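You operate a simulated robot arm through the tools that you are given. There is no shell and no other tool. Be economical: measure what you need, move in short steps, check, and stop when the job is done.

Carry out the task below with a simulated robot arm. There is one attempt and no reset: what you move stays moved.

JOB
Plug the keyboard into port 2 and the mouse into the other, then switch the laptop on.
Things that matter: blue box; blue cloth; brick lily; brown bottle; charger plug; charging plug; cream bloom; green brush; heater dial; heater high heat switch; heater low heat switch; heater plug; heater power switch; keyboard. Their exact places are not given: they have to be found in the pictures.

It is judged by the outcome, as a careful person would: the job done as asked, and still so three seconds after it is handed in. It fails if anything else is knocked over, pushed out of place, dropped, spilled or broken.

ROBOT AND FRAMES
A 6-joint arm with a fingered hand, hanging from a carriage that runs on a gantry, over the field with the corners [-1243, -2252], [37, -2252], [36, 348], [-1244, 348] (x, y) and turns from -300 to 387 degrees about z. Base frame: it is fixed where the carriage stands at the start and does not move with it; the origin is on the floor, on the carriage's upright axis, x ahead of it, y to its left, z up. Lengths are in mm, angles in degrees, forces in N, time in s.
With the tool pointing down near the work surface it reaches from about 100 to 380 mm from the robot's upright axis, wherever it stands. Its first joint turns from -166.0 to 166.0 degrees. Places, roughly: heater dial [600, 200, 400]; heater high heat switch [600, 300, 400]; heater low heat switch [600, 400, 400]; heater power switch [600, 400, 400]; laptop [700, 400, 900]; on off key [700, 500, 900]; reset button [600, 400, 800]; save key [700, 300, 900]; stand knob [600, 300, 900]; strip switch [600, 500, 800]; wall socket one switch [900, 200, 900]; wall socket two switch [900, 100, 900]; wing nut [500, -300, 600]. Payload 4 kg.
The TCP is the grasp point between the finger pads, 30 mm short of the fingertips. In the tool frame z runs along the fingers and y along their closing line. The gripper opens to 104 mm. The gripper's body begins 35 mm behind the TCP. The gripper is a hand of 5 fingers: y runs from the thumb to the fingers, the wrist lies at [-15, -113, -190] in the tool frame, and closing takes about 1.5 s.
Orientation is that of the tool frame in the base frame, as a unit quaternion [x, y, z, w]. With the fingers straight down and the wrist toward the robot, the tool's x, y and z point along [0, 1, 0], [1, 0, 0] and [0, 0, -1] of the base frame.

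CONTROLS
- The arm moves only by the tool jog_arm. Its argument "rows" is a list of rows, each a list of 6 numbers: the shift along the tool's x, y, z in m, then the turn, a rotation vector about the tool's x, y, z in degrees. In form: [[tx, ty, tz, ax, ay, az], ...]. A call has 1 to 12 rows; each row shifts and turns the commanded pose from where the row before left it, along the tool's axes as they then stand. "hand" is the finger opening in m, from 0 to 0.104, set as the call begins (left out, the last holds). Rows are played at 5 a second. More than 50 mm and 8.6 degrees between two rows, or a gripper value outside its range, and nothing of the call is played. A pose out of reach is approached as far as the arm can. The call stops where the force on the tool passes 40 N (or 10 N more than at its start, if that is more) or the arm is blocked; 0.2 s more then pass. Each finger travels about 45 mm/s and halts on what it meets, pressing with about 30 N; the grip force reading is that of the motor and also rises with nothing between the fingers. The clock runs only during rows and for 0.2 s after the last one: add rows that do not move to give the fingers time. It gives the time, the measured TCP pose, the force on the tool (base axes), the opening and the grip force at its end, in the units of the frame above (readings bear some noise), with the torque about the TCP (base axes, N m) and any sound that the robot's microphone picked up.
- Cameras (640 x 400 px; columns grow to the right, rows downward): "scene" is now at [255.5, 3.6, 1818.2]; the picture's right is [0.06, -1.00, 0.00], its down [-0.93, -0.06, -0.36] and it looks along [0.36, 0.02, -0.93] (base axes); focal length 284 px, centre (320, 200). "wrist" rides on the gripper at [60, -83, -120] in the tool frame; the picture's right is [-0.79, 0.29, -0.54], its down [-0.56, -0.71, 0.44] and it looks along [-0.26, 0.65, 0.72] (tool axes); focal length 234 px, centre (320, 200).
- snapshot(camera): a new picture of that camera. No time passes.
- move_column(by): slides the trunk up (or, below 0, down) by that many mm; the arm and the scene camera ride with it, the base frame stays. It gives what a move gives, with no picture.
- base_move(legs): drives the robot by 1 to 6 legs, each [ahead, left, turn to the left] in mm, mm and degrees, along the robot's own axes; the way and the turn of a leg run together, so that a leg with both is an arc; at most 1500 mm and 180 degrees a leg. The arm and the cameras ride along, it lands a little off, and it stops where it bumps. It keeps to its track: a leg is cut to what the track allows. It gives what a move gives.
- finger_targets(index, middle, ring, little, thumb_bend, thumb_turn): sets how far each is bent, from 0 (flat) to 100 (curled in); at 30 the hand is open as for a grip, at 70 the pads meet at the TCP. One left out holds its place. A second passes; each finger stops where it meets its share of the squeeze, and holds until it gets a number again. A gripper value or a shape takes the hand back. It gives what a move gives, with no picture; readings hold the bend of each and the force on index, middle, ring, little, thumb and palm. thumb_turn goes from beside the hand (0) to across from the fingers (100), as for a grip.
- grasp_type(shape): the hand has 5 fingers and takes this shape, open, in about a second: jaw (thumb against the fingers, like two jaws); tri (thumb and two fingers); tip (a fingertip pinch); poke (one finger out to press); point (the index stretched); flat (the hand flat); cup (the hand cupped); fist (a fist). The gripper value then closes the fingers along that shape, each until it touches; the sizes above hold for jaw. It gives what a move gives, with no picture.
- head_to(pan, tilt): turns the head with the scene camera to pan (to the left, within 155 degrees either way) and tilt (down, from -29 to 69), counted from straight ahead of the robot. It gives what a move gives.
- locate(camera, pixels): there is no depth. For up to 12 entries [column, row, z] of the newest picture of that camera ("zoom" is the newest enlarged one), the place [x, y] in the base frame at which the ray of that pixel passes the height z, good to about 3 mm. No time passes.
- enlarge(camera, box): a new picture of the part [left, top, right, bottom] of that camera's present view, enlarged. No time passes.
- hand_in(): hands the job in; it is judged then, once.

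Keep the steps short. Do not move on a guess: measure, check each grasp and each placing, and mend mistakes. In all there are 80 turns and 68 pictures (those below and enlarged ones count). Leave the gripper open and the arm clear of the work at the hand-in unless told otherwise, and finish with a single line.

The tools are called as a command line: name --pt "numbers of a row" for each row, then --argument value for the rest, lists and objects as JSON in quotes. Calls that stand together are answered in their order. jog_arm: Moves the arm, as the interface text tells. Its arguments: {"type":"object","properties":{"rows":{"type":"array"},"hand":{"type":"number"}},"required":["rows"]} The other tools are called the same way: move_column (by) slides the trunk up or down; grasp_type (shape) gives the hand a shape; finger_targets (index, middle, ring, little, thumb_bend, thumb_turn) moves the fingers one by one; base_move (legs) drives the base; head_to (pan, tilt) turns the head that bears the scene camera; snapshot (camera) takes a picture; locate (camera, pixels) gives the place at which the rays of pixels pass given heights; enlarge (camera, box) takes an enlarged picture of a part of a camera's view; hand_in () hands the job in.

At the start:

```text
time_s: 0.0
ee_pos: [420.4, 360.4, 1133.4]
ee_rot: [0.707, 0.707, 0.0, -0.001]
wrist_force: [-0.1, -0.3, -0.8]
wrist_torque: [0.04, 0.0, -0.01]
opening: 103.6
grasp_force: 0.1
shape: jaw
bend: [30.0, 30.0, 30.0, 30.0, 30.0, 97.0]
finger forces: [0.1, 0.0, 0.0, 0.0, 0.1, 0.0]
trunk travel left (down, up): [-552.0, 46.0]
robot x, y, heading: [1.1, -0.3, -0.2]
head pan, tilt: [3.7, 68.8]
```

scene: 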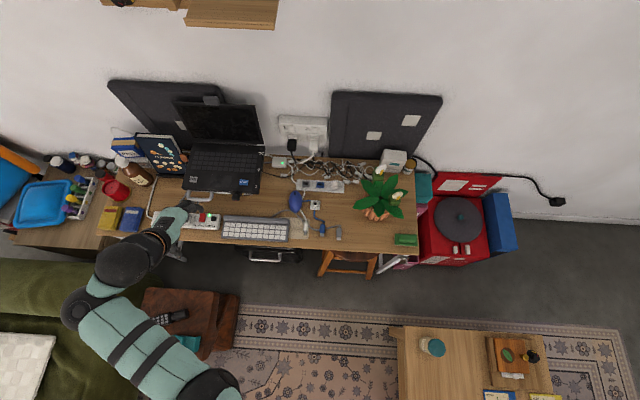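
wrist: 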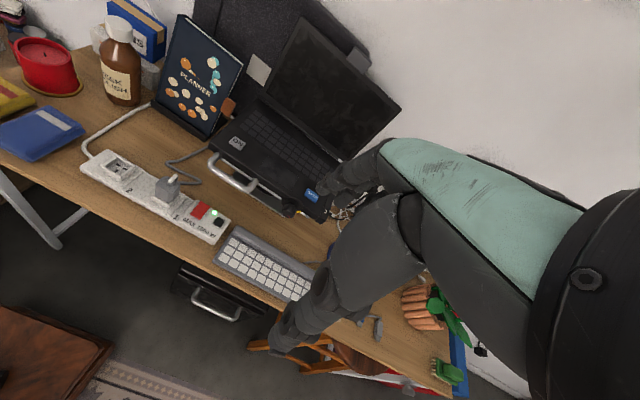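

I see the desk with the laptop, a power strip, the keyboard and some cables with plugs around (300-345, 200-235). I'll enlarge those parts first.

enlarge --camera "scene" --box '[250, 140, 430, 252]'

enlarge --camera "scene" --box '[120, 90, 300, 250]'

```text
3.56 times, centred on (340, 196) of scene
```

zoom: 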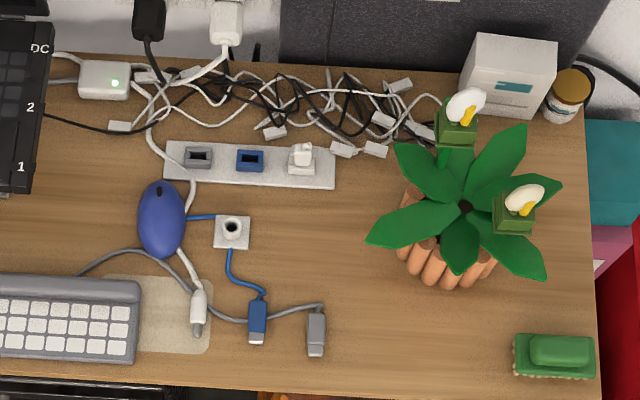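

```text
2.50 times, centred on (210, 170) of scene
```

zoom: 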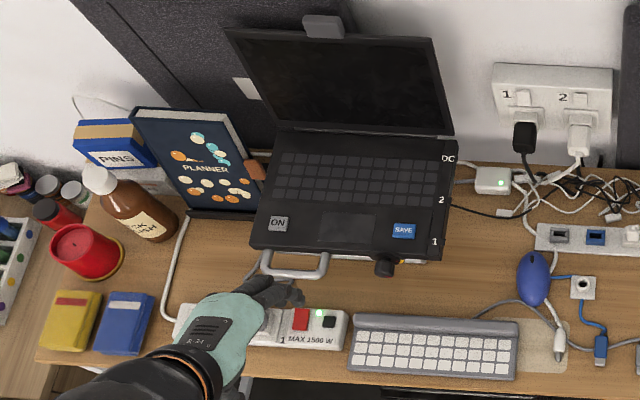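

I'll measure some key points, assuming the desk is at about z 760 and the laptop deck at about 900.

locate --camera "scene" --pixels '[[306, 226, 770], [322, 230, 770], [339, 233, 770], [305, 184, 780], [320, 185, 780], [335, 185, 790], [315, 205, 770], [255, 228, 770], [187, 188, 900], [258, 194, 900], [264, 147, 900], [390, 210, 770]]'

base_move --legs '[[0, -400, 0]]'

```text
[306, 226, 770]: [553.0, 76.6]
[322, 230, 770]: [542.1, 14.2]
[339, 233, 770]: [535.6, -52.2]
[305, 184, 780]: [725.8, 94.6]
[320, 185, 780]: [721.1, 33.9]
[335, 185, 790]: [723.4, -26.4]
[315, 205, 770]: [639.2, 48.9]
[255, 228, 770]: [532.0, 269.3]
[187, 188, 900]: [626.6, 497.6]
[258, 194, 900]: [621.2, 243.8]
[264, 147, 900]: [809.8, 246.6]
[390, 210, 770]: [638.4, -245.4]
```

```text
time_s: 2.5
ee_pos: [420.1, -38.8, 1132.7]
ee_rot: [0.707, 0.707, -0.001, 0.0]
wrist_force: [1.1, -0.6, -1.2]
wrist_torque: [0.04, 0.03, -0.01]
opening: 103.7
grasp_force: 0.0
shape: jaw
bend: [30.0, 30.0, 30.0, 30.0, 30.0, 97.0]
finger forces: [0.1, 0.0, 0.1, 0.0, 0.0, 0.0]
trunk travel left (down, up): [-552.0, 46.0]
robot x, y, heading: [4.8, -402.2, 0.1]
head pan, tilt: [3.7, 68.8]
```

Now the head looks to the laptop's right side from here.

head_to --pan 52 --tilt 48

snapshot --camera "scene"

snapshot --camera "wrist"

```text
time_s: 3.7
ee_pos: [420.7, -40.2, 1133.2]
ee_rot: [0.707, 0.707, 0.0, 0.001]
wrist_force: [0.2, -0.1, 0.3]
wrist_torque: [-0.01, -0.05, -0.01]
opening: 103.7
grasp_force: 0.0
shape: jaw
bend: [30.0, 30.0, 30.0, 30.0, 30.0, 97.0]
finger forces: [0.0, 0.1, 0.0, 0.0, 0.0, 0.0]
trunk travel left (down, up): [-552.0, 46.0]
robot x, y, heading: [-0.4, -400.7, 0.1]
head pan, tilt: [52.0, 48.0]
```

```text
63 pictures are left
```

scene: 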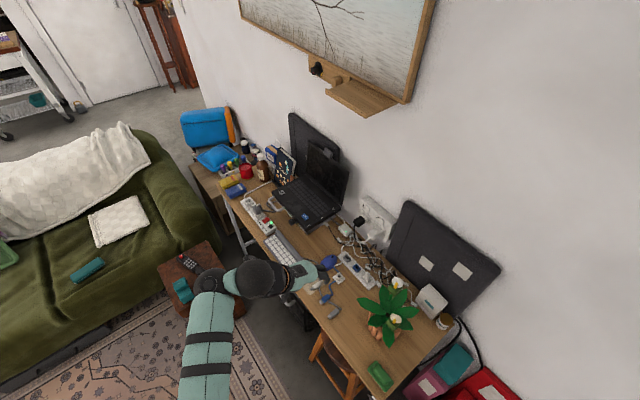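

```text
62 pictures are left
```

wrist: 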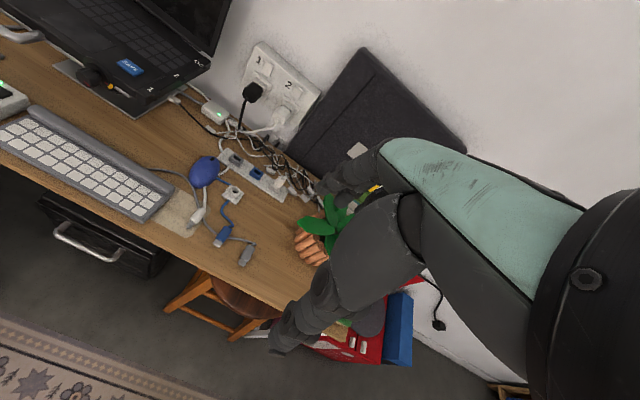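

enlarge --camera "wrist" --box '[60, 40, 220, 140]'

enlarge --camera "wrist" --box '[160, 130, 320, 270]'

enlarge --camera "scene" --box '[250, 170, 400, 330]'

```text
4.00 times, centred on (140, 90) of wrist
```

zoom: 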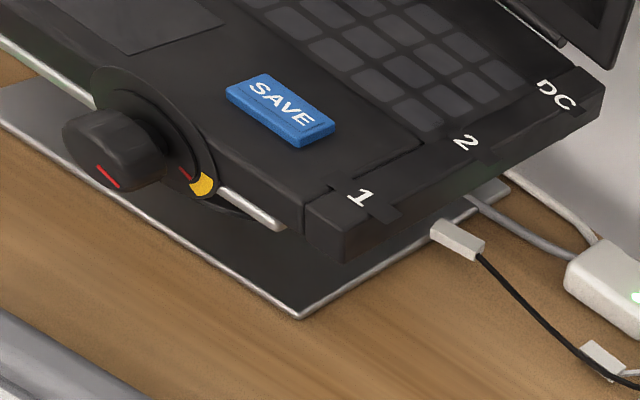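

```text
2.86 times, centred on (240, 200) of wrist
```

zoom: 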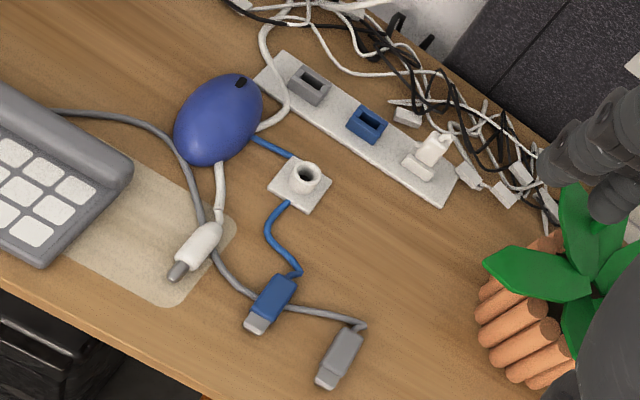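

```text
2.50 times, centred on (325, 250) of scene
```

zoom: 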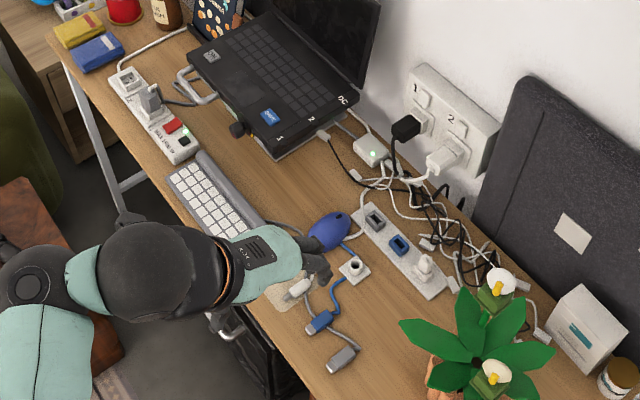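

The grey (keyboard) plug and the blue (mouse) plug lie on the desk with their tips toward the front. The laptop's right side has the labels 1, 2 and DC. I need a close look at that side, so I'll turn the hand so the wrist camera looks toward +y.

jog_arm --pt "0 0 0 0 0 -8.5" --pt "0 0 0 0 0 -8.5" --pt "0 0 0 0 0 -8.5" --pt "0 0 0 0 0 -8.5" --pt "0 0 0 0 0 -8.5" --pt "0 0 0 0 0 -8.5" --pt "0 0 0 0 0 -8.5" --pt "0 0 0 0 0 -8.5" --pt "0 0 0 0 0 -8.5" --pt "0 0 0 0 0 -8.5" --pt "0 0 0 0 0 -5" --pt "0 0 0 0 0 0"

jog_arm --pt "-0.04 0 0 0 0 0" --pt "-0.04 0 0 0 0 0" --pt "-0.04 0 0 0 0 0" --pt "-0.04 0 0 0 0 0" --pt "0 0 0.04 0 0 0" --pt "0 0 0.04 0 0 0" --pt "0 0 0 0 0 0"

snapshot --camera "wrist"

snapshot --camera "scene"

```text
time_s: 6.3
ee_pos: [422.0, -36.8, 1130.6]
ee_rot: [-0.001, 1.0, 0.0, 0.0]
wrist_force: [-0.2, -0.3, 0.2]
wrist_torque: [-0.01, 0.0, 0.01]
opening: 103.7
grasp_force: 0.0
shape: jaw
bend: [30.0, 30.0, 30.0, 30.0, 30.0, 97.0]
finger forces: [0.0, 0.0, 0.1, 0.0, 0.0, 0.0]
out of reach, approached as far as the arm can: row 11
trunk travel left (down, up): [-552.0, 46.0]
robot x, y, heading: [3.2, -401.6, 0.1]
head pan, tilt: [52.0, 48.0]
```

```text
time_s: 7.9
ee_pos: [522.6, -59.7, 1061.8]
ee_rot: [0.0, 1.0, -0.001, 0.001]
wrist_force: [0.9, 0.1, 0.8]
wrist_torque: [-0.02, 0.02, 0.02]
opening: 103.9
grasp_force: 0.1
shape: jaw
bend: [30.0, 30.0, 30.0, 30.0, 30.0, 97.0]
finger forces: [0.0, 0.0, 0.1, 0.0, 0.0, 0.0]
out of reach, approached as far as the arm can: row 4, 5, 6
trunk travel left (down, up): [-552.0, 46.0]
robot x, y, heading: [-0.4, -401.5, 0.0]
head pan, tilt: [52.0, 48.0]
```

```text
58 pictures are left
```

wrist: 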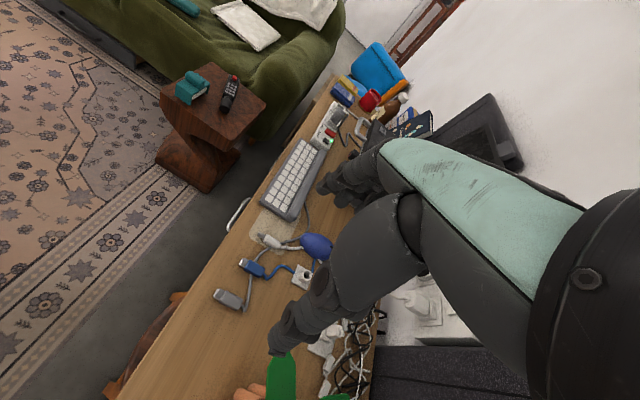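

```text
57 pictures are left
```

scene: 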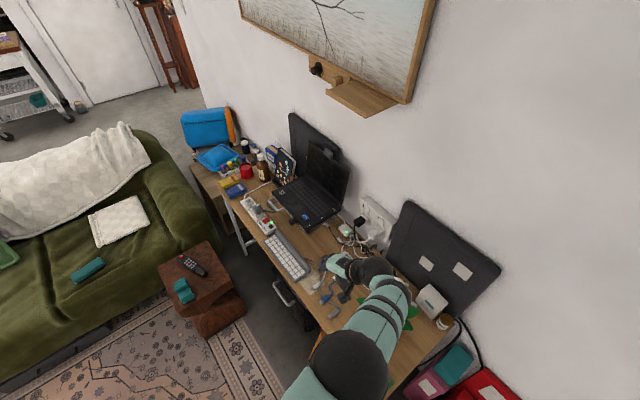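

The scene camera sees the laptop's right side at an angle from here, and enlarging gives real detail, so I'll zoom tightly on the ports.

enlarge --camera "scene" --box '[290, 185, 350, 235]'

locate --camera "zoom" --pixels '[[320, 200, 900]]'

```text
8.00 times, centred on (320, 210) of scene
```

zoom: 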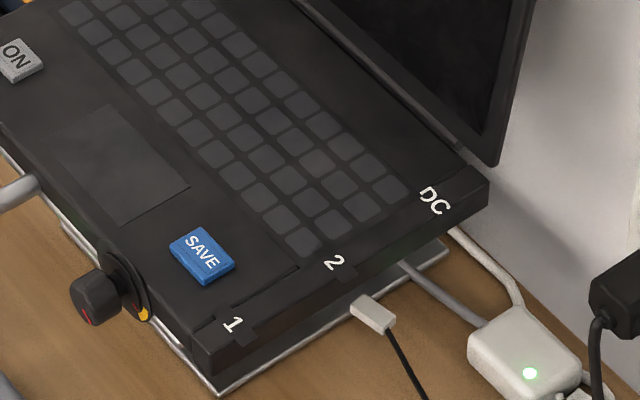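

```text
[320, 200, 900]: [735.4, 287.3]
```

I need a lower viewpoint of that side. I'll retract and raise the hand, then lower the trunk.

jog_arm --pt "0.04 0 -0.04 0 0 0" --pt "0.04 0 -0.04 0 0 0" --pt "0.04 0 -0.04 0 0 0" --pt "0.04 0 -0.04 0 0 0" --pt "0.04 0 -0.04 0 0 0" --pt "0.04 0 0 0 0 0" --pt "0.04 0 0 0 0 0"

```text
refused: row 1 steps farther than a row can; nothing moved
```

jog_arm --pt "0.03 0 -0.03 0 0 0" --pt "0.03 0 -0.03 0 0 0" --pt "0.03 0 -0.03 0 0 0" --pt "0.03 0 -0.03 0 0 0" --pt "0.03 0 -0.03 0 0 0" --pt "0.03 0 -0.03 0 0 0" --pt "0.04 0 0 0 0 0" --pt "0.04 0 0 0 0 0"

move_column --by -250

head_to --pan 54 --tilt 35

snapshot --camera "scene"

```text
time_s: 9.7
ee_pos: [316.8, 23.1, 1134.7]
ee_rot: [0.0, 1.0, 0.001, 0.001]
wrist_force: [0.7, -1.0, 0.8]
wrist_torque: [-0.01, -0.01, 0.03]
opening: 103.8
grasp_force: 0.1
shape: jaw
bend: [30.0, 30.0, 30.0, 30.0, 30.0, 97.0]
finger forces: [0.0, 0.1, 0.0, 0.0, 0.1, 0.0]
out of reach, approached as far as the arm can: row 1, 3, 4, 5, 6, 7, 8
trunk travel left (down, up): [-552.0, 46.0]
robot x, y, heading: [-0.1, -399.8, -0.2]
head pan, tilt: [52.0, 48.0]
```

```text
time_s: 12.2
ee_pos: [317.9, 22.1, 883.0]
ee_rot: [-0.001, 1.0, 0.0, 0.001]
wrist_force: [0.2, -0.4, -0.3]
wrist_torque: [-0.01, 0.03, 0.0]
opening: 103.9
grasp_force: 0.1
shape: jaw
bend: [30.0, 30.0, 30.0, 30.0, 30.0, 97.0]
finger forces: [0.1, 0.1, 0.0, 0.0, 0.0, 0.0]
trunk travel left (down, up): [-302.0, 296.0]
robot x, y, heading: [-0.6, -400.7, 0.1]
head pan, tilt: [52.0, 48.0]
```

```text
time_s: 13.0
ee_pos: [319.3, 22.6, 884.5]
ee_rot: [-0.001, 1.0, 0.0, 0.001]
wrist_force: [-0.2, -0.7, -0.5]
wrist_torque: [-0.03, -0.03, -0.01]
opening: 103.8
grasp_force: 0.0
shape: jaw
bend: [30.0, 30.0, 30.0, 30.0, 30.0, 97.0]
finger forces: [0.0, 0.0, 0.0, 0.1, 0.0, 0.0]
trunk travel left (down, up): [-302.0, 296.0]
robot x, y, heading: [1.0, -400.4, 0.0]
head pan, tilt: [54.0, 35.0]
```

```text
55 pictures are left
```

scene: 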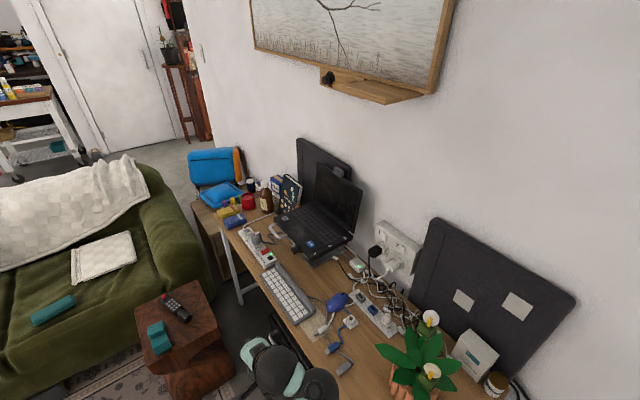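

enlarge --camera "scene" --box '[300, 220, 364, 268]'

locate --camera "zoom" --pixels '[[320, 200, 900]]'

enlarge --camera "scene" --box '[300, 282, 400, 380]'

```text
8.33 times, centred on (332, 244) of scene
```

zoom: 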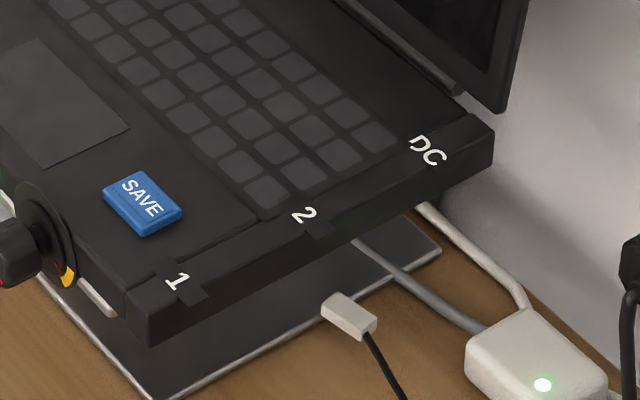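

```text
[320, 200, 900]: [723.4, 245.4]
```

```text
4.08 times, centred on (350, 331) of scene
```

zoom: 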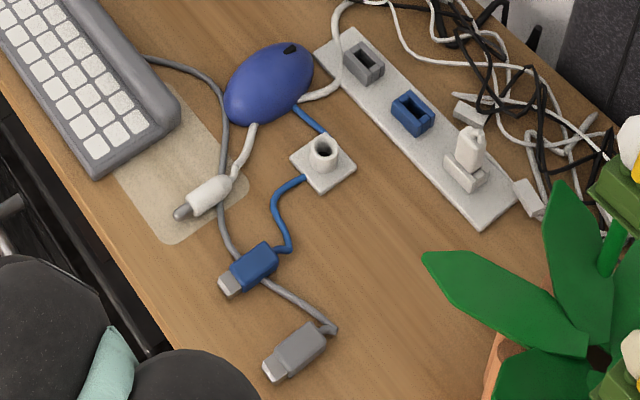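

The slots beside 1 and 2 are visible. For a flatter view I'll move right 300 and lower another 150; the hand stays in front of the desk edge.

base_move --legs '[[0, -300, 0]]'

move_column --by -150

head_to --pan 65 --tilt 27

enlarge --camera "scene" --box '[270, 160, 370, 240]'

```text
time_s: 15.0
ee_pos: [317.8, -276.0, 884.2]
ee_rot: [0.0, 1.0, 0.0, 0.0]
wrist_force: [0.2, 0.7, 0.2]
wrist_torque: [-0.01, 0.02, 0.0]
opening: 103.8
grasp_force: 0.1
shape: jaw
bend: [30.0, 30.0, 30.0, 30.0, 30.0, 97.0]
finger forces: [0.0, 0.1, 0.0, 0.0, 0.0, 0.0]
trunk travel left (down, up): [-302.0, 296.0]
robot x, y, heading: [1.1, -699.2, 0.4]
head pan, tilt: [54.0, 35.0]
```

```text
time_s: 16.8
ee_pos: [318.0, -275.0, 734.8]
ee_rot: [-0.001, 1.0, 0.0, 0.0]
wrist_force: [0.0, 1.2, 0.3]
wrist_torque: [0.02, 0.02, -0.01]
opening: 103.9
grasp_force: 0.1
shape: jaw
bend: [30.0, 30.0, 30.0, 30.0, 30.0, 97.0]
finger forces: [0.1, 0.0, 0.1, 0.1, 0.0, 0.0]
trunk travel left (down, up): [-152.0, 446.0]
robot x, y, heading: [-0.5, -701.5, 0.2]
head pan, tilt: [54.0, 35.0]
```

```text
time_s: 17.5
ee_pos: [318.2, -276.6, 733.6]
ee_rot: [-0.001, 1.0, 0.001, 0.0]
wrist_force: [-0.2, -0.4, -0.4]
wrist_torque: [0.0, 0.0, -0.03]
opening: 103.8
grasp_force: 0.0
shape: jaw
bend: [30.0, 30.0, 30.0, 30.0, 30.0, 97.0]
finger forces: [0.0, 0.0, 0.1, 0.0, 0.1, 0.1]
trunk travel left (down, up): [-152.0, 446.0]
robot x, y, heading: [3.2, -694.3, 0.3]
head pan, tilt: [65.0, 27.0]
```

```text
5.00 times, centred on (320, 200) of scene
```

zoom: 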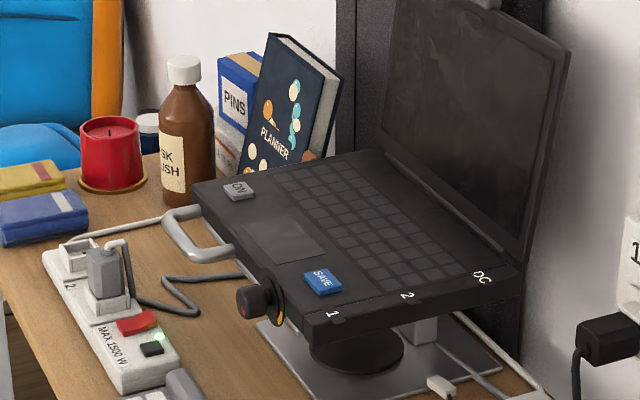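

enlarge --camera "scene" --box '[325, 205, 357, 230]'

locate --camera "zoom" --pixels '[[320, 200, 880], [320, 200, 900]]'

```text
16.00 times, centred on (341, 218) of scene
```

zoom: 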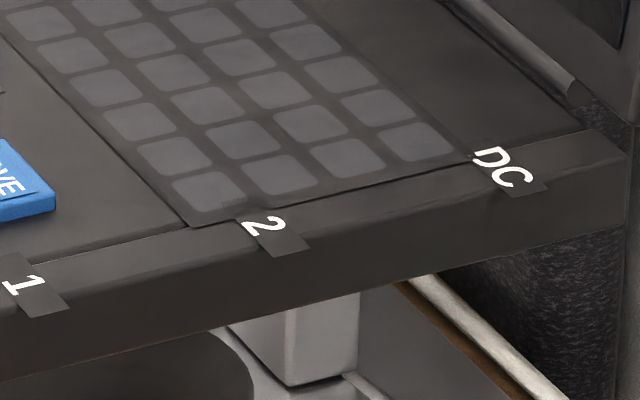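

```text
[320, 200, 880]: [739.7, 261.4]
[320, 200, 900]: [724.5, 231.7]
```

enlarge --camera "scene" --box '[333, 214, 347, 226]'

enlarge --camera "scene" --box '[319, 216, 333, 230]'

```text
16.00 times, centred on (340, 220) of scene
```

zoom: 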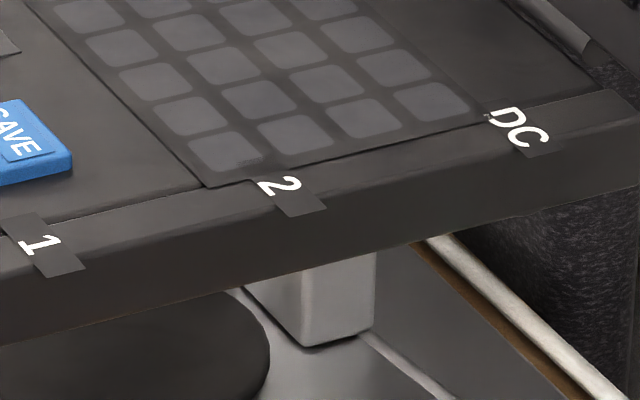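

```text
16.00 times, centred on (326, 223) of scene
```

zoom: 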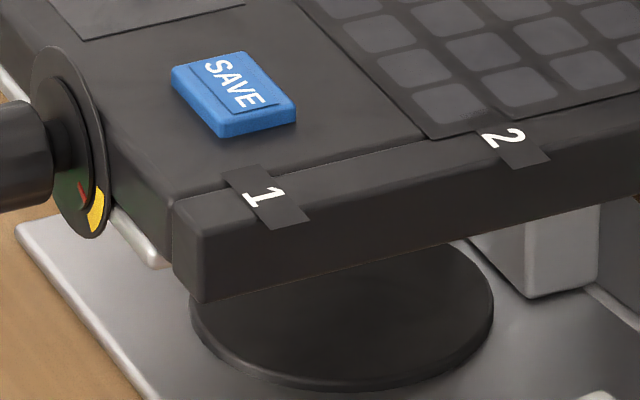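

The outer face shows no holes from here, only dark tags with labels along a bar on the laptop's right side. I'll bring the wrist camera close. First raise and reposition the carriage.

move_column --by 200

base_move --legs '[[34, 595, 0]]'

jog_arm --pt "0 -0.04 0 0 0 5" --pt "0 -0.04 0 0 0 5" --pt "0 -0.04 0 0 0 5" --pt "0 -0.04 0 0 0 5" --pt "0 -0.04 0 0 0 5" --pt "0 -0.04 0 0 0 5" --pt "0 -0.04 0 0 0 5" --pt "0 0 0 0 0 5" --pt "0 0 0 0 0 5" --pt "0 0 0 0 0 0"

```text
time_s: 19.7
ee_pos: [317.3, -275.7, 934.3]
ee_rot: [-0.001, 1.0, 0.002, 0.001]
wrist_force: [0.2, -0.3, 0.2]
wrist_torque: [0.0, -0.01, 0.02]
opening: 103.7
grasp_force: 0.1
shape: jaw
bend: [30.0, 30.0, 30.0, 30.0, 30.0, 97.0]
finger forces: [0.0, 0.1, 0.0, 0.0, 0.0, 0.0]
trunk travel left (down, up): [-352.0, 246.0]
robot x, y, heading: [-1.6, -699.8, 0.2]
head pan, tilt: [65.0, 27.0]
```

```text
time_s: 23.1
ee_pos: [351.9, 324.4, 934.6]
ee_rot: [0.002, 1.0, 0.002, 0.001]
wrist_force: [-0.2, 0.0, 0.0]
wrist_torque: [-0.02, -0.06, 0.01]
opening: 103.8
grasp_force: 0.1
shape: jaw
bend: [30.0, 30.0, 30.0, 30.0, 30.0, 97.0]
finger forces: [0.0, 0.1, 0.0, 0.0, 0.1, 0.0]
trunk travel left (down, up): [-352.0, 246.0]
robot x, y, heading: [32.7, -96.4, -0.4]
head pan, tilt: [65.0, 27.0]
```

```text
time_s: 25.3
ee_pos: [282.2, 81.6, 892.0]
ee_rot: [0.384, 0.923, 0.001, 0.001]
wrist_force: [-1.1, -0.3, 0.7]
wrist_torque: [0.01, -0.03, -0.07]
opening: 103.6
grasp_force: 0.1
shape: jaw
bend: [30.0, 30.0, 30.0, 30.0, 30.0, 97.0]
finger forces: [0.0, 0.1, 0.1, 0.0, 0.0, 0.0]
out of reach, approached as far as the arm can: row 1, 2, 3, 4, 5, 7
trunk travel left (down, up): [-352.0, 246.0]
robot x, y, heading: [32.5, -94.7, -0.2]
head pan, tilt: [65.0, 27.0]
```

jog_arm --pt "0 0 -0.04 0 0 0" --pt "-0.03 0.03 0 0 0 0" --pt "-0.03 0.03 0 0 0 0" --pt "-0.03 0.03 0 0 0 0" --pt "-0.03 0.03 0 0 0 0" --pt "-0.03 0.03 0 0 0 0" --pt "-0.03 0.03 0 0 0 0" --pt "-0.03 -0.03 0 0 0 0" --pt "-0.03 -0.03 0 0 0 0" --pt "-0.03 0.03 0 0 0 0" --pt "0 0 0 0 0 0"

snapshot --camera "wrist"

```text
time_s: 27.7
ee_pos: [577.5, 1.5, 919.1]
ee_rot: [0.384, 0.923, 0.001, 0.001]
wrist_force: [0.5, 0.1, 0.9]
wrist_torque: [0.01, 0.06, 0.01]
opening: 103.9
grasp_force: 0.1
shape: jaw
bend: [30.0, 30.0, 30.0, 30.0, 30.0, 97.0]
finger forces: [0.0, 0.0, 0.0, 0.1, 0.1, 0.1]
out of reach, approached as far as the arm can: row 1, 2
trunk travel left (down, up): [-352.0, 246.0]
robot x, y, heading: [31.9, -99.2, -0.1]
head pan, tilt: [65.0, 27.0]
```

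```text
48 pictures are left
```

wrist: 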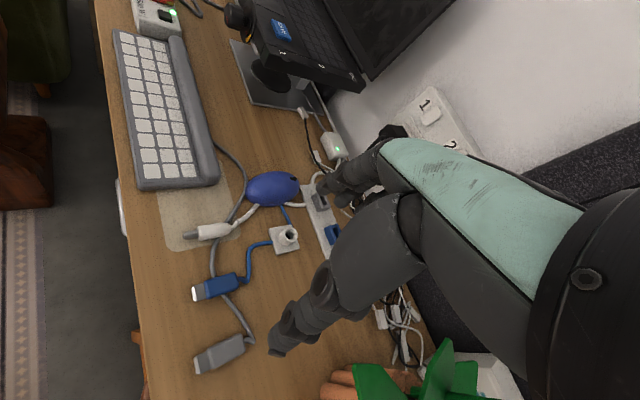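

Forward reach to x≈578 works at this height. I'll zoom on the port bar at (310,60).

enlarge --camera "wrist" --box '[255, 15, 375, 110]'

enlarge --camera "wrist" --box '[160, 150, 360, 380]'

```text
4.21 times, centred on (315, 62) of wrist
```

zoom: 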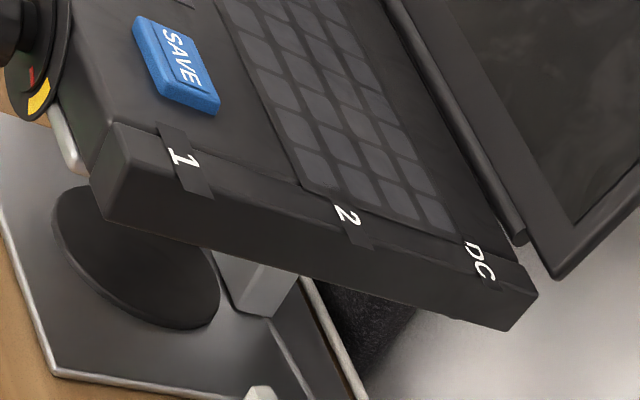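

```text
1.74 times, centred on (260, 265) of wrist
```

zoom: 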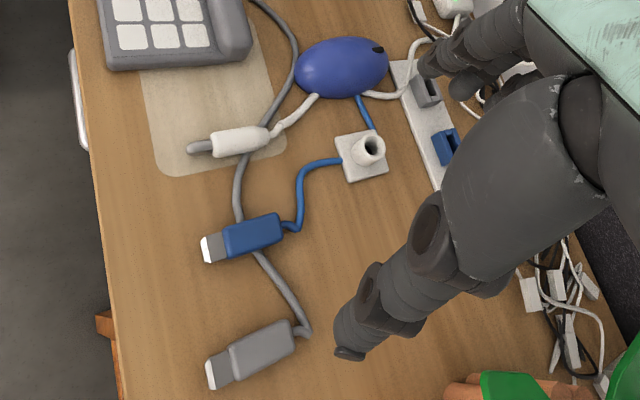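

enlarge --camera "wrist" --box '[270, 45, 300, 75]'

enlarge --camera "wrist" --box '[308, 58, 344, 84]'

```text
13.33 times, centred on (285, 60) of wrist
```

zoom: 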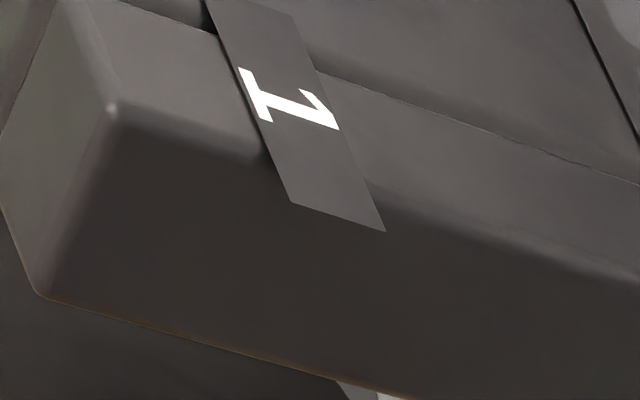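

```text
15.38 times, centred on (326, 71) of wrist
```

zoom: 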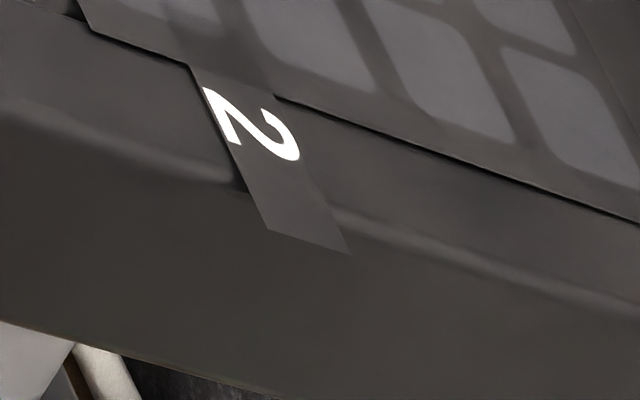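

The tags have no visible hole beneath them on this face. I'll look at the hub bar with the grey and blue openings from the head camera.

head_to --pan 20 --tilt 60

snapshot --camera "scene"

```text
time_s: 28.8
ee_pos: [578.3, 3.1, 919.2]
ee_rot: [0.384, 0.923, 0.001, 0.0]
wrist_force: [0.8, -0.2, 0.5]
wrist_torque: [0.02, -0.02, 0.01]
opening: 104.0
grasp_force: 0.1
shape: jaw
bend: [30.0, 30.0, 30.0, 30.0, 30.0, 97.0]
finger forces: [0.0, 0.0, 0.1, 0.1, 0.0, 0.0]
trunk travel left (down, up): [-352.0, 246.0]
robot x, y, heading: [32.5, -96.4, -0.2]
head pan, tilt: [20.0, 60.0]
```

```text
43 pictures are left
```

scene: 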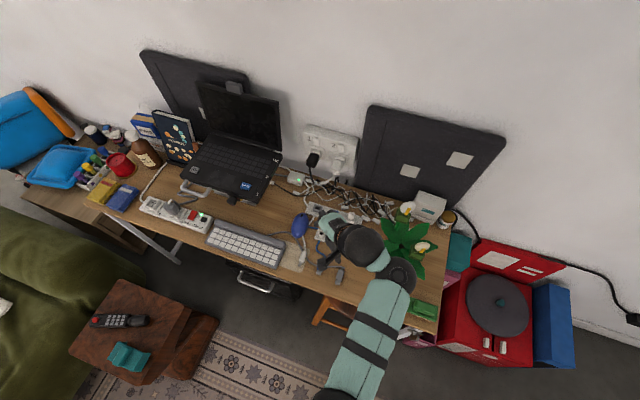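

The arm hides the hub. I'll tip the hand up and lower the wrist camera to about z 840 to see the underside and outer face of the port bar.

jog_arm --pt "0 0 0 -7.5 0 0" --pt "0 0 0 -7.5 0 0" --pt "0 0 0 -7.5 0 0" --pt "0 0 0 -7.5 0 0" --pt "0 0 0 -7.5 0 0" --pt "0 0 0 -7.5 0 0" --pt "0 0 0 -7.5 0 0" --pt "0 0 0 -7.5 0 0" --pt "0 -0.03 0.017 0 0 0" --pt "0 -0.03 0.017 0 0 0" --pt "0 0 0 0 0 0"

snapshot --camera "wrist"

```text
time_s: 31.2
ee_pos: [565.3, 1.7, 888.3]
ee_rot: [0.333, 0.799, 0.462, 0.193]
wrist_force: [-0.1, 0.3, 0.3]
wrist_torque: [0.02, -0.05, 0.01]
opening: 103.8
grasp_force: 0.1
shape: jaw
bend: [30.0, 30.0, 30.0, 30.0, 30.0, 97.0]
finger forces: [0.0, 0.1, 0.1, 0.0, 0.1, 0.1]
out of reach, approached as far as the arm can: row 9, 10
trunk travel left (down, up): [-352.0, 246.0]
robot x, y, heading: [33.9, -97.4, -0.4]
head pan, tilt: [20.0, 60.0]
```

```text
42 pictures are left
```

wrist: 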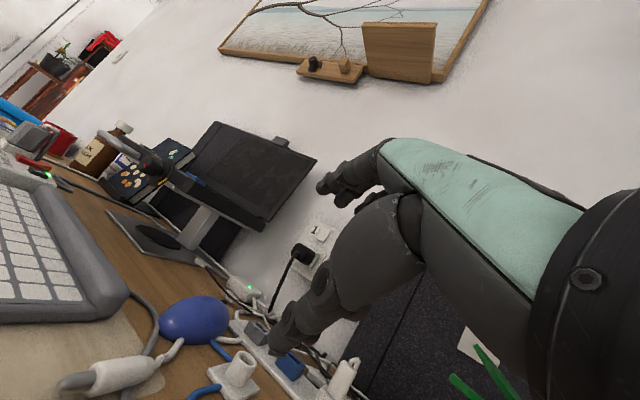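

enlarge --camera "wrist" --box '[150, 150, 270, 250]'

enlarge --camera "wrist" --box '[60, 290, 380, 400]'

```text
4.00 times, centred on (210, 200) of wrist
```

zoom: 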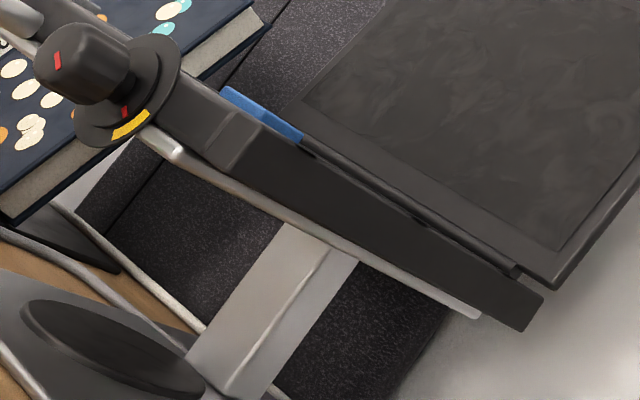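

```text
2.00 times, centred on (220, 345) of wrist
```

zoom: 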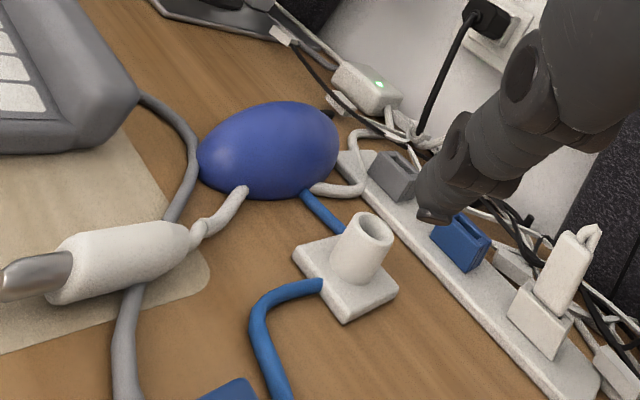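

enlarge --camera "wrist" --box '[184, 178, 224, 203]'

enlarge --camera "wrist" --box '[224, 203, 268, 235]'

```text
16.00 times, centred on (204, 190) of wrist
```

zoom: 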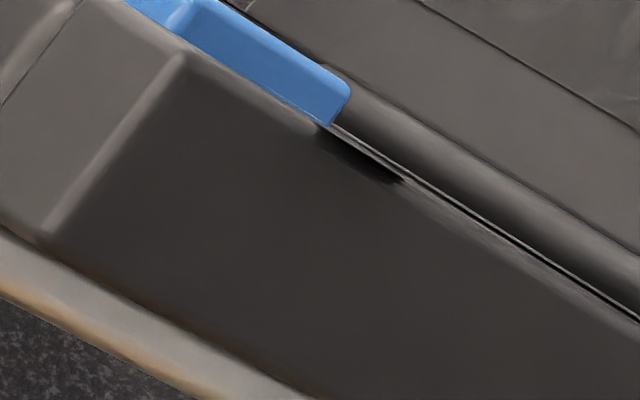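

```text
12.50 times, centred on (246, 219) of wrist
```

zoom: 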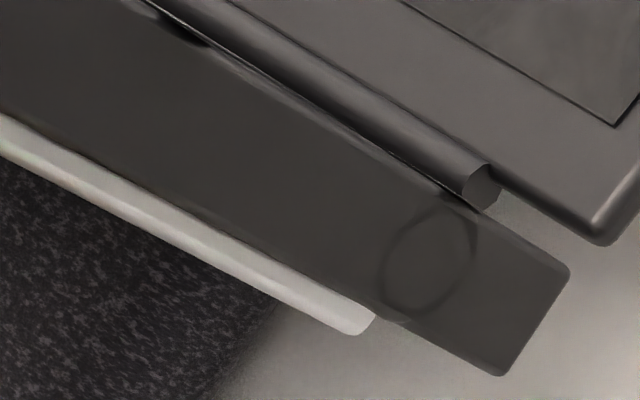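

A faint ring for the DC port shows on the outer face, so the ports do sit on that face under their tags. Now I'll triangulate the bar corners, tags and DC ring, using the wrist view with a fresh head view.

locate --camera "wrist" --pixels '[[195.6, 180.9, 900], [195.6, 180.9, 910], [186.8, 192.2, 870], [186.8, 192.2, 880], [265.8, 224.2, 910], [265.8, 224.2, 920], [254.8, 224.2, 890], [254.8, 224.2, 900], [203.9, 185.3, 900], [209, 188.8, 900], [232, 203, 900], [236.8, 206.6, 900]]'

enlarge --camera "scene" --box '[230, 140, 290, 210]'

```text
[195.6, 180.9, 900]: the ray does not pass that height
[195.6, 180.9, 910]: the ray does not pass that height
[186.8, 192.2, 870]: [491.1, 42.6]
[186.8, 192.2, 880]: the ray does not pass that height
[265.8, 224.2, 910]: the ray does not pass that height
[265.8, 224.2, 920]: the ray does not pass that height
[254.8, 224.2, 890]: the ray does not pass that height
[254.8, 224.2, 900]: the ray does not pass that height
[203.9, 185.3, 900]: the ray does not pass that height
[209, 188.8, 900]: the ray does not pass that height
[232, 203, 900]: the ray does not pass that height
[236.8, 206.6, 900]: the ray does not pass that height
```

```text
5.71 times, centred on (260, 175) of scene
```

zoom: 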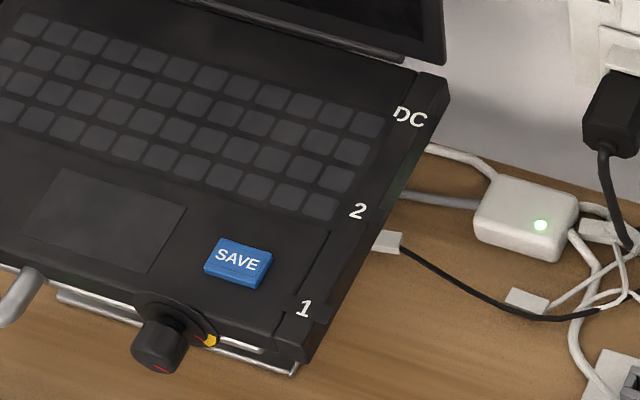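

The rays descend, so the bar is lower than I took it. I'll query lower heights in both views.

locate --camera "wrist" --pixels '[[195.6, 180.9, 850], [195.6, 180.9, 840], [186.8, 192.2, 840], [186.8, 192.2, 820], [265.8, 224.2, 860], [265.8, 224.2, 850], [254.8, 224.2, 850], [254.8, 224.2, 840], [203.9, 185.3, 850], [209, 188.8, 850], [232, 203, 850], [236.8, 206.6, 850]]'

locate --camera "zoom" --pixels '[[313, 322, 850], [313, 322, 870], [330, 308, 850], [370, 215, 850], [370, 215, 870], [425, 125, 850], [425, 125, 870], [305, 362, 830], [305, 345, 850], [448, 80, 850], [448, 80, 870], [238, 258, 870]]'

```text
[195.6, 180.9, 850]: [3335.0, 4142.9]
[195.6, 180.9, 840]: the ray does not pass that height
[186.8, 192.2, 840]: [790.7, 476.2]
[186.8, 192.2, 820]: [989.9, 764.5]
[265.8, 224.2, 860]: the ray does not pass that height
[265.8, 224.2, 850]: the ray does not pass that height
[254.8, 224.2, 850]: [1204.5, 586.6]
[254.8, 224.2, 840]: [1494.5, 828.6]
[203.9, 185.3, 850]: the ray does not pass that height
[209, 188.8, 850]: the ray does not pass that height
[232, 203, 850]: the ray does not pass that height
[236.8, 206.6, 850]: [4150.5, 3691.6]
```

```text
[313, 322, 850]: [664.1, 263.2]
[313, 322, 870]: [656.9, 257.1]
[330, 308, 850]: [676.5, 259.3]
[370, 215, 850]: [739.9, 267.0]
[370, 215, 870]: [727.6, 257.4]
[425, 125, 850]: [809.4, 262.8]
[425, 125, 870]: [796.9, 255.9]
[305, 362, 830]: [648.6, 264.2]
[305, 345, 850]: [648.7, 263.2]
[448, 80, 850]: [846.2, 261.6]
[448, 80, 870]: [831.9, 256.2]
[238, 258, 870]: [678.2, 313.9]
```

The bar face is about y 256, its height z 855–875, and the DC ring is at (807, 256, 864). Next, a fine look at tags 1 and 2 from above.

enlarge --camera "scene" --box '[246, 172, 282, 202]'

```text
13.33 times, centred on (264, 187) of scene
```

zoom: 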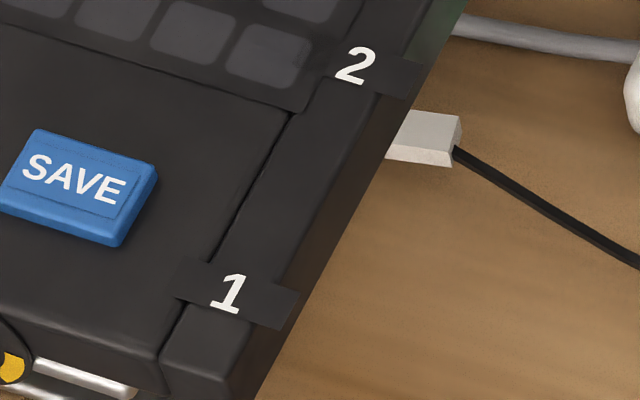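

locate --camera "zoom" --pixels '[[299, 290, 876], [280, 330, 876], [424, 62, 876], [405, 97, 876], [228, 294, 876], [355, 66, 876], [232, 372, 876], [378, 110, 876], [268, 300, 876], [425, 135, 775]]'

```text
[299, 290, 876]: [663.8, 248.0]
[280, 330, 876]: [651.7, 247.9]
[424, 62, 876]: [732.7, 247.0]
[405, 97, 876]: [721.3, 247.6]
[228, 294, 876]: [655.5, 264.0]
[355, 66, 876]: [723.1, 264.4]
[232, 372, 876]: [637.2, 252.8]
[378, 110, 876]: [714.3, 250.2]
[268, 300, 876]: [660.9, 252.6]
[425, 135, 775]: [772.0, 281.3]
```

Tag 1 is centred at x≈658 and tag 2 at x≈727, the face is at y≈249 and the port height z≈864. I'll level the hand again and see what the tip-pinch shape looks like.

jog_arm --pt "0 0.03 -0.017 0 0 0" --pt "0 0 0 7.5 0 0" --pt "0 0 0 7.5 0 0" --pt "0 0 0 7.5 0 0" --pt "0 0 0 7.5 0 0" --pt "0 0 0 7.5 0 0" --pt "0 0 0 7.5 0 0" --pt "0 0 0 7.5 0 0" --pt "0 0 0 7.5 0 0" --pt "0 0 0 0 0 0"

grasp_type --shape "tip"

snapshot --camera "wrist"

```text
time_s: 33.4
ee_pos: [567.3, 3.0, 924.8]
ee_rot: [0.384, 0.923, 0.0, 0.0]
wrist_force: [-0.3, -0.1, -0.2]
wrist_torque: [-0.02, 0.01, 0.01]
opening: 103.9
grasp_force: 0.1
shape: jaw
bend: [30.0, 30.0, 30.0, 30.0, 30.0, 97.0]
finger forces: [0.1, 0.0, 0.0, 0.0, 0.1, 0.1]
trunk travel left (down, up): [-352.0, 246.0]
robot x, y, heading: [34.0, -100.4, 0.1]
head pan, tilt: [20.0, 60.0]
```

```text
time_s: 34.3
ee_pos: [567.9, 3.8, 925.0]
ee_rot: [0.385, 0.923, 0.001, 0.0]
wrist_force: [-0.4, -0.2, -0.4]
wrist_torque: [-0.03, 0.0, -0.01]
opening: 104.0
grasp_force: 0.1
shape: tip
bend: [30.0, 98.0, 99.0, 99.0, 30.0, 97.0]
finger forces: [0.1, 0.1, 0.1, 0.0, 0.0, 0.0]
trunk travel left (down, up): [-352.0, 246.0]
robot x, y, heading: [36.8, -98.4, -0.2]
head pan, tilt: [20.0, 60.0]
```

```text
35 pictures are left
```

wrist: 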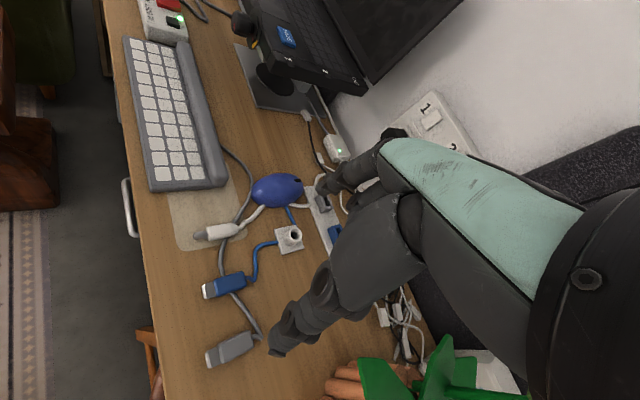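

The leftmost digit is the index, on the tool's +x side, with the others curled away. That is ideal: at insertion the index faces the laptop. Now I'll measure the plugs closely in both views.

enlarge --camera "wrist" --box '[180, 230, 280, 380]'

enlarge --camera "scene" --box '[300, 240, 360, 290]'

```text
2.67 times, centred on (230, 305) of wrist
```

zoom: 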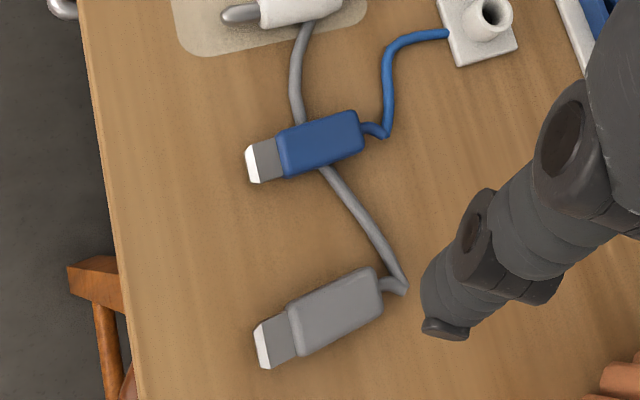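

```text
8.00 times, centred on (330, 265) of scene
```

zoom: 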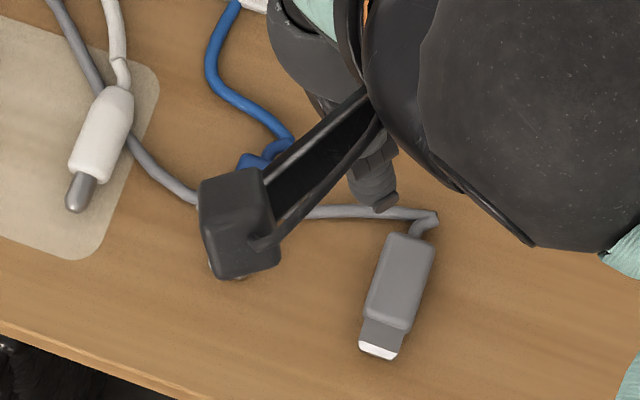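

locate --camera "wrist" --pixels '[[208.3, 358.3, 760], [208.3, 358.3, 730], [219.1, 352.6, 760], [251.8, 336.1, 760], [251.8, 336.1, 730], [203.4, 291.1, 760], [216.1, 286.3, 760], [245, 276.5, 760], [245, 276.5, 730]]'

locate --camera "zoom" --pixels '[[379, 350, 760], [379, 350, 730], [390, 323, 760], [410, 238, 760], [410, 238, 730], [20, 330, 740]]'

```text
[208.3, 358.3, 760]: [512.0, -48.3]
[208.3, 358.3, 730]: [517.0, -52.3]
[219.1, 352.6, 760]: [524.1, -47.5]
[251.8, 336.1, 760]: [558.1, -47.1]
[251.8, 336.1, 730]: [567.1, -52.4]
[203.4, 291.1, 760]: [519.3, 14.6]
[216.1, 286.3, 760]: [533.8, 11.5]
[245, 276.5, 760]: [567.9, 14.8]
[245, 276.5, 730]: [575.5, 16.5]
```

```text
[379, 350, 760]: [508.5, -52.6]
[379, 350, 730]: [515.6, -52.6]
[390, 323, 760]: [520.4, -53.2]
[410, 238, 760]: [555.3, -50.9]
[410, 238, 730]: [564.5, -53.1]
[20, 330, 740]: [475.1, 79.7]
```

locate --camera "wrist" --pixels '[[195.5, 235.6, 770], [195.5, 235.6, 750], [195.5, 235.6, 730], [195.5, 235.6, 710]]'

locate --camera "zoom" --pixels '[[73, 208, 770], [73, 208, 750], [73, 208, 730], [73, 208, 710]]'

```text
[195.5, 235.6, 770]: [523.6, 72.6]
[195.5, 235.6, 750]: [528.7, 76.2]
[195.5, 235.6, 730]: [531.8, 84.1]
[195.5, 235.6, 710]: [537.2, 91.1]
```

```text
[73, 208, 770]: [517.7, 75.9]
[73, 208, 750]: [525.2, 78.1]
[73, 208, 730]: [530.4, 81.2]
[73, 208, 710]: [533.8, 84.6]
```

Two views put the desk at about z 735 and the plug tops at about 750. The grey cable runs under the blue plug, so I'll take the mouse plug first, into port 1, its body centred near (551, 13). I'll turn the hand so it closes along y, go over the plug, and lower by the trunk.

jog_arm --pt "0 0 0 0 0 -7.53" --pt "0 0 0 0 0 -7.53" --pt "0 0 0 0 0 -7.53" --pt "0 0 0 0 0 -7.53" --pt "0 0 0 0 0 -7.53" --pt "0 0 0 0 0 -7.53" --pt "0.017 0.009 0 0 0 0" --pt "0 0 0 0 0 0" --hand 0.06

move_column --by -90

snapshot --camera "wrist"

```text
time_s: 36.1
ee_pos: [571.9, 18.6, 904.9]
ee_rot: [0.0, 1.0, 0.001, 0.0]
wrist_force: [-0.1, 0.6, 1.0]
wrist_torque: [-0.02, 0.0, -0.03]
opening: 60.2
grasp_force: 0.0
shape: tip
bend: [73.0, 98.0, 99.0, 99.0, 66.0, 99.0]
finger forces: [0.0, 0.0, 0.0, 0.1, 0.0, 0.0]
out of reach, approached as far as the arm can: row 2, 3, 4, 7
trunk travel left (down, up): [-352.0, 246.0]
robot x, y, heading: [31.9, -98.0, -0.2]
head pan, tilt: [20.0, 60.0]
```

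```text
time_s: 37.4
ee_pos: [571.8, 18.3, 815.9]
ee_rot: [0.001, 1.0, 0.001, 0.0]
wrist_force: [0.2, -0.5, -0.4]
wrist_torque: [-0.01, 0.01, 0.0]
opening: 60.3
grasp_force: 0.0
shape: tip
bend: [73.0, 98.0, 99.0, 99.0, 66.0, 99.0]
finger forces: [0.0, 0.0, 0.0, 0.1, 0.1, 0.0]
trunk travel left (down, up): [-262.0, 336.0]
robot x, y, heading: [31.9, -97.4, 0.2]
head pan, tilt: [20.0, 60.0]
```

```text
32 pictures are left
```

wrist: 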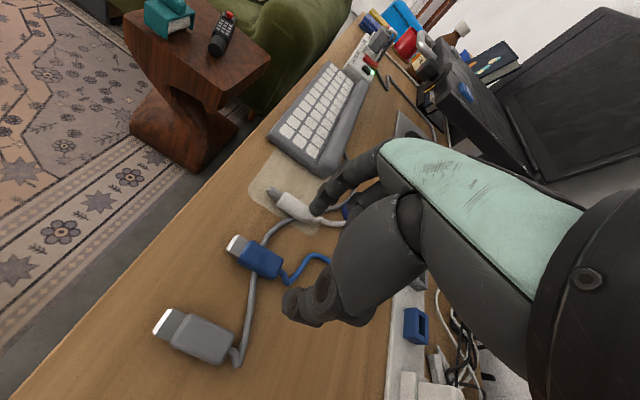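

The fingertip pinch midpoint appears at about (308,258), matching a point ~32 mm below the TCP. Next I locate the blue and grey plugs in this view.

enlarge --camera "wrist" --box '[145, 190, 345, 370]'

locate --camera "zoom" --pixels '[[320, 200, 750]]'

```text
2.22 times, centred on (245, 280) of wrist
```

zoom: 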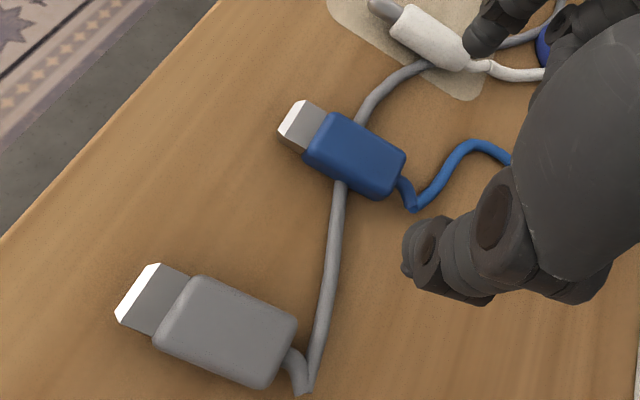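

```text
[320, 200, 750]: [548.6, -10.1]
```

locate --camera "zoom" --pixels '[[320, 130, 750], [394, 170, 750], [333, 112, 750], [405, 152, 750], [308, 145, 750], [380, 186, 750], [293, 113, 748], [185, 300, 750], [285, 340, 750], [140, 280, 748], [197, 275, 750], [165, 320, 750]]'

```text
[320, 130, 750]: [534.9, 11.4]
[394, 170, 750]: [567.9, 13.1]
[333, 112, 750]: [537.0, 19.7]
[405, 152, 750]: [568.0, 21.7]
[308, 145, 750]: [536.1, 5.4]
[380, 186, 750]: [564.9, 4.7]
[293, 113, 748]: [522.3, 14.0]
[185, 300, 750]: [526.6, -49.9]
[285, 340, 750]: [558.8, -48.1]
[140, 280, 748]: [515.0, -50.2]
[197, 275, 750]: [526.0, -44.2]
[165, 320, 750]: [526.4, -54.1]
```

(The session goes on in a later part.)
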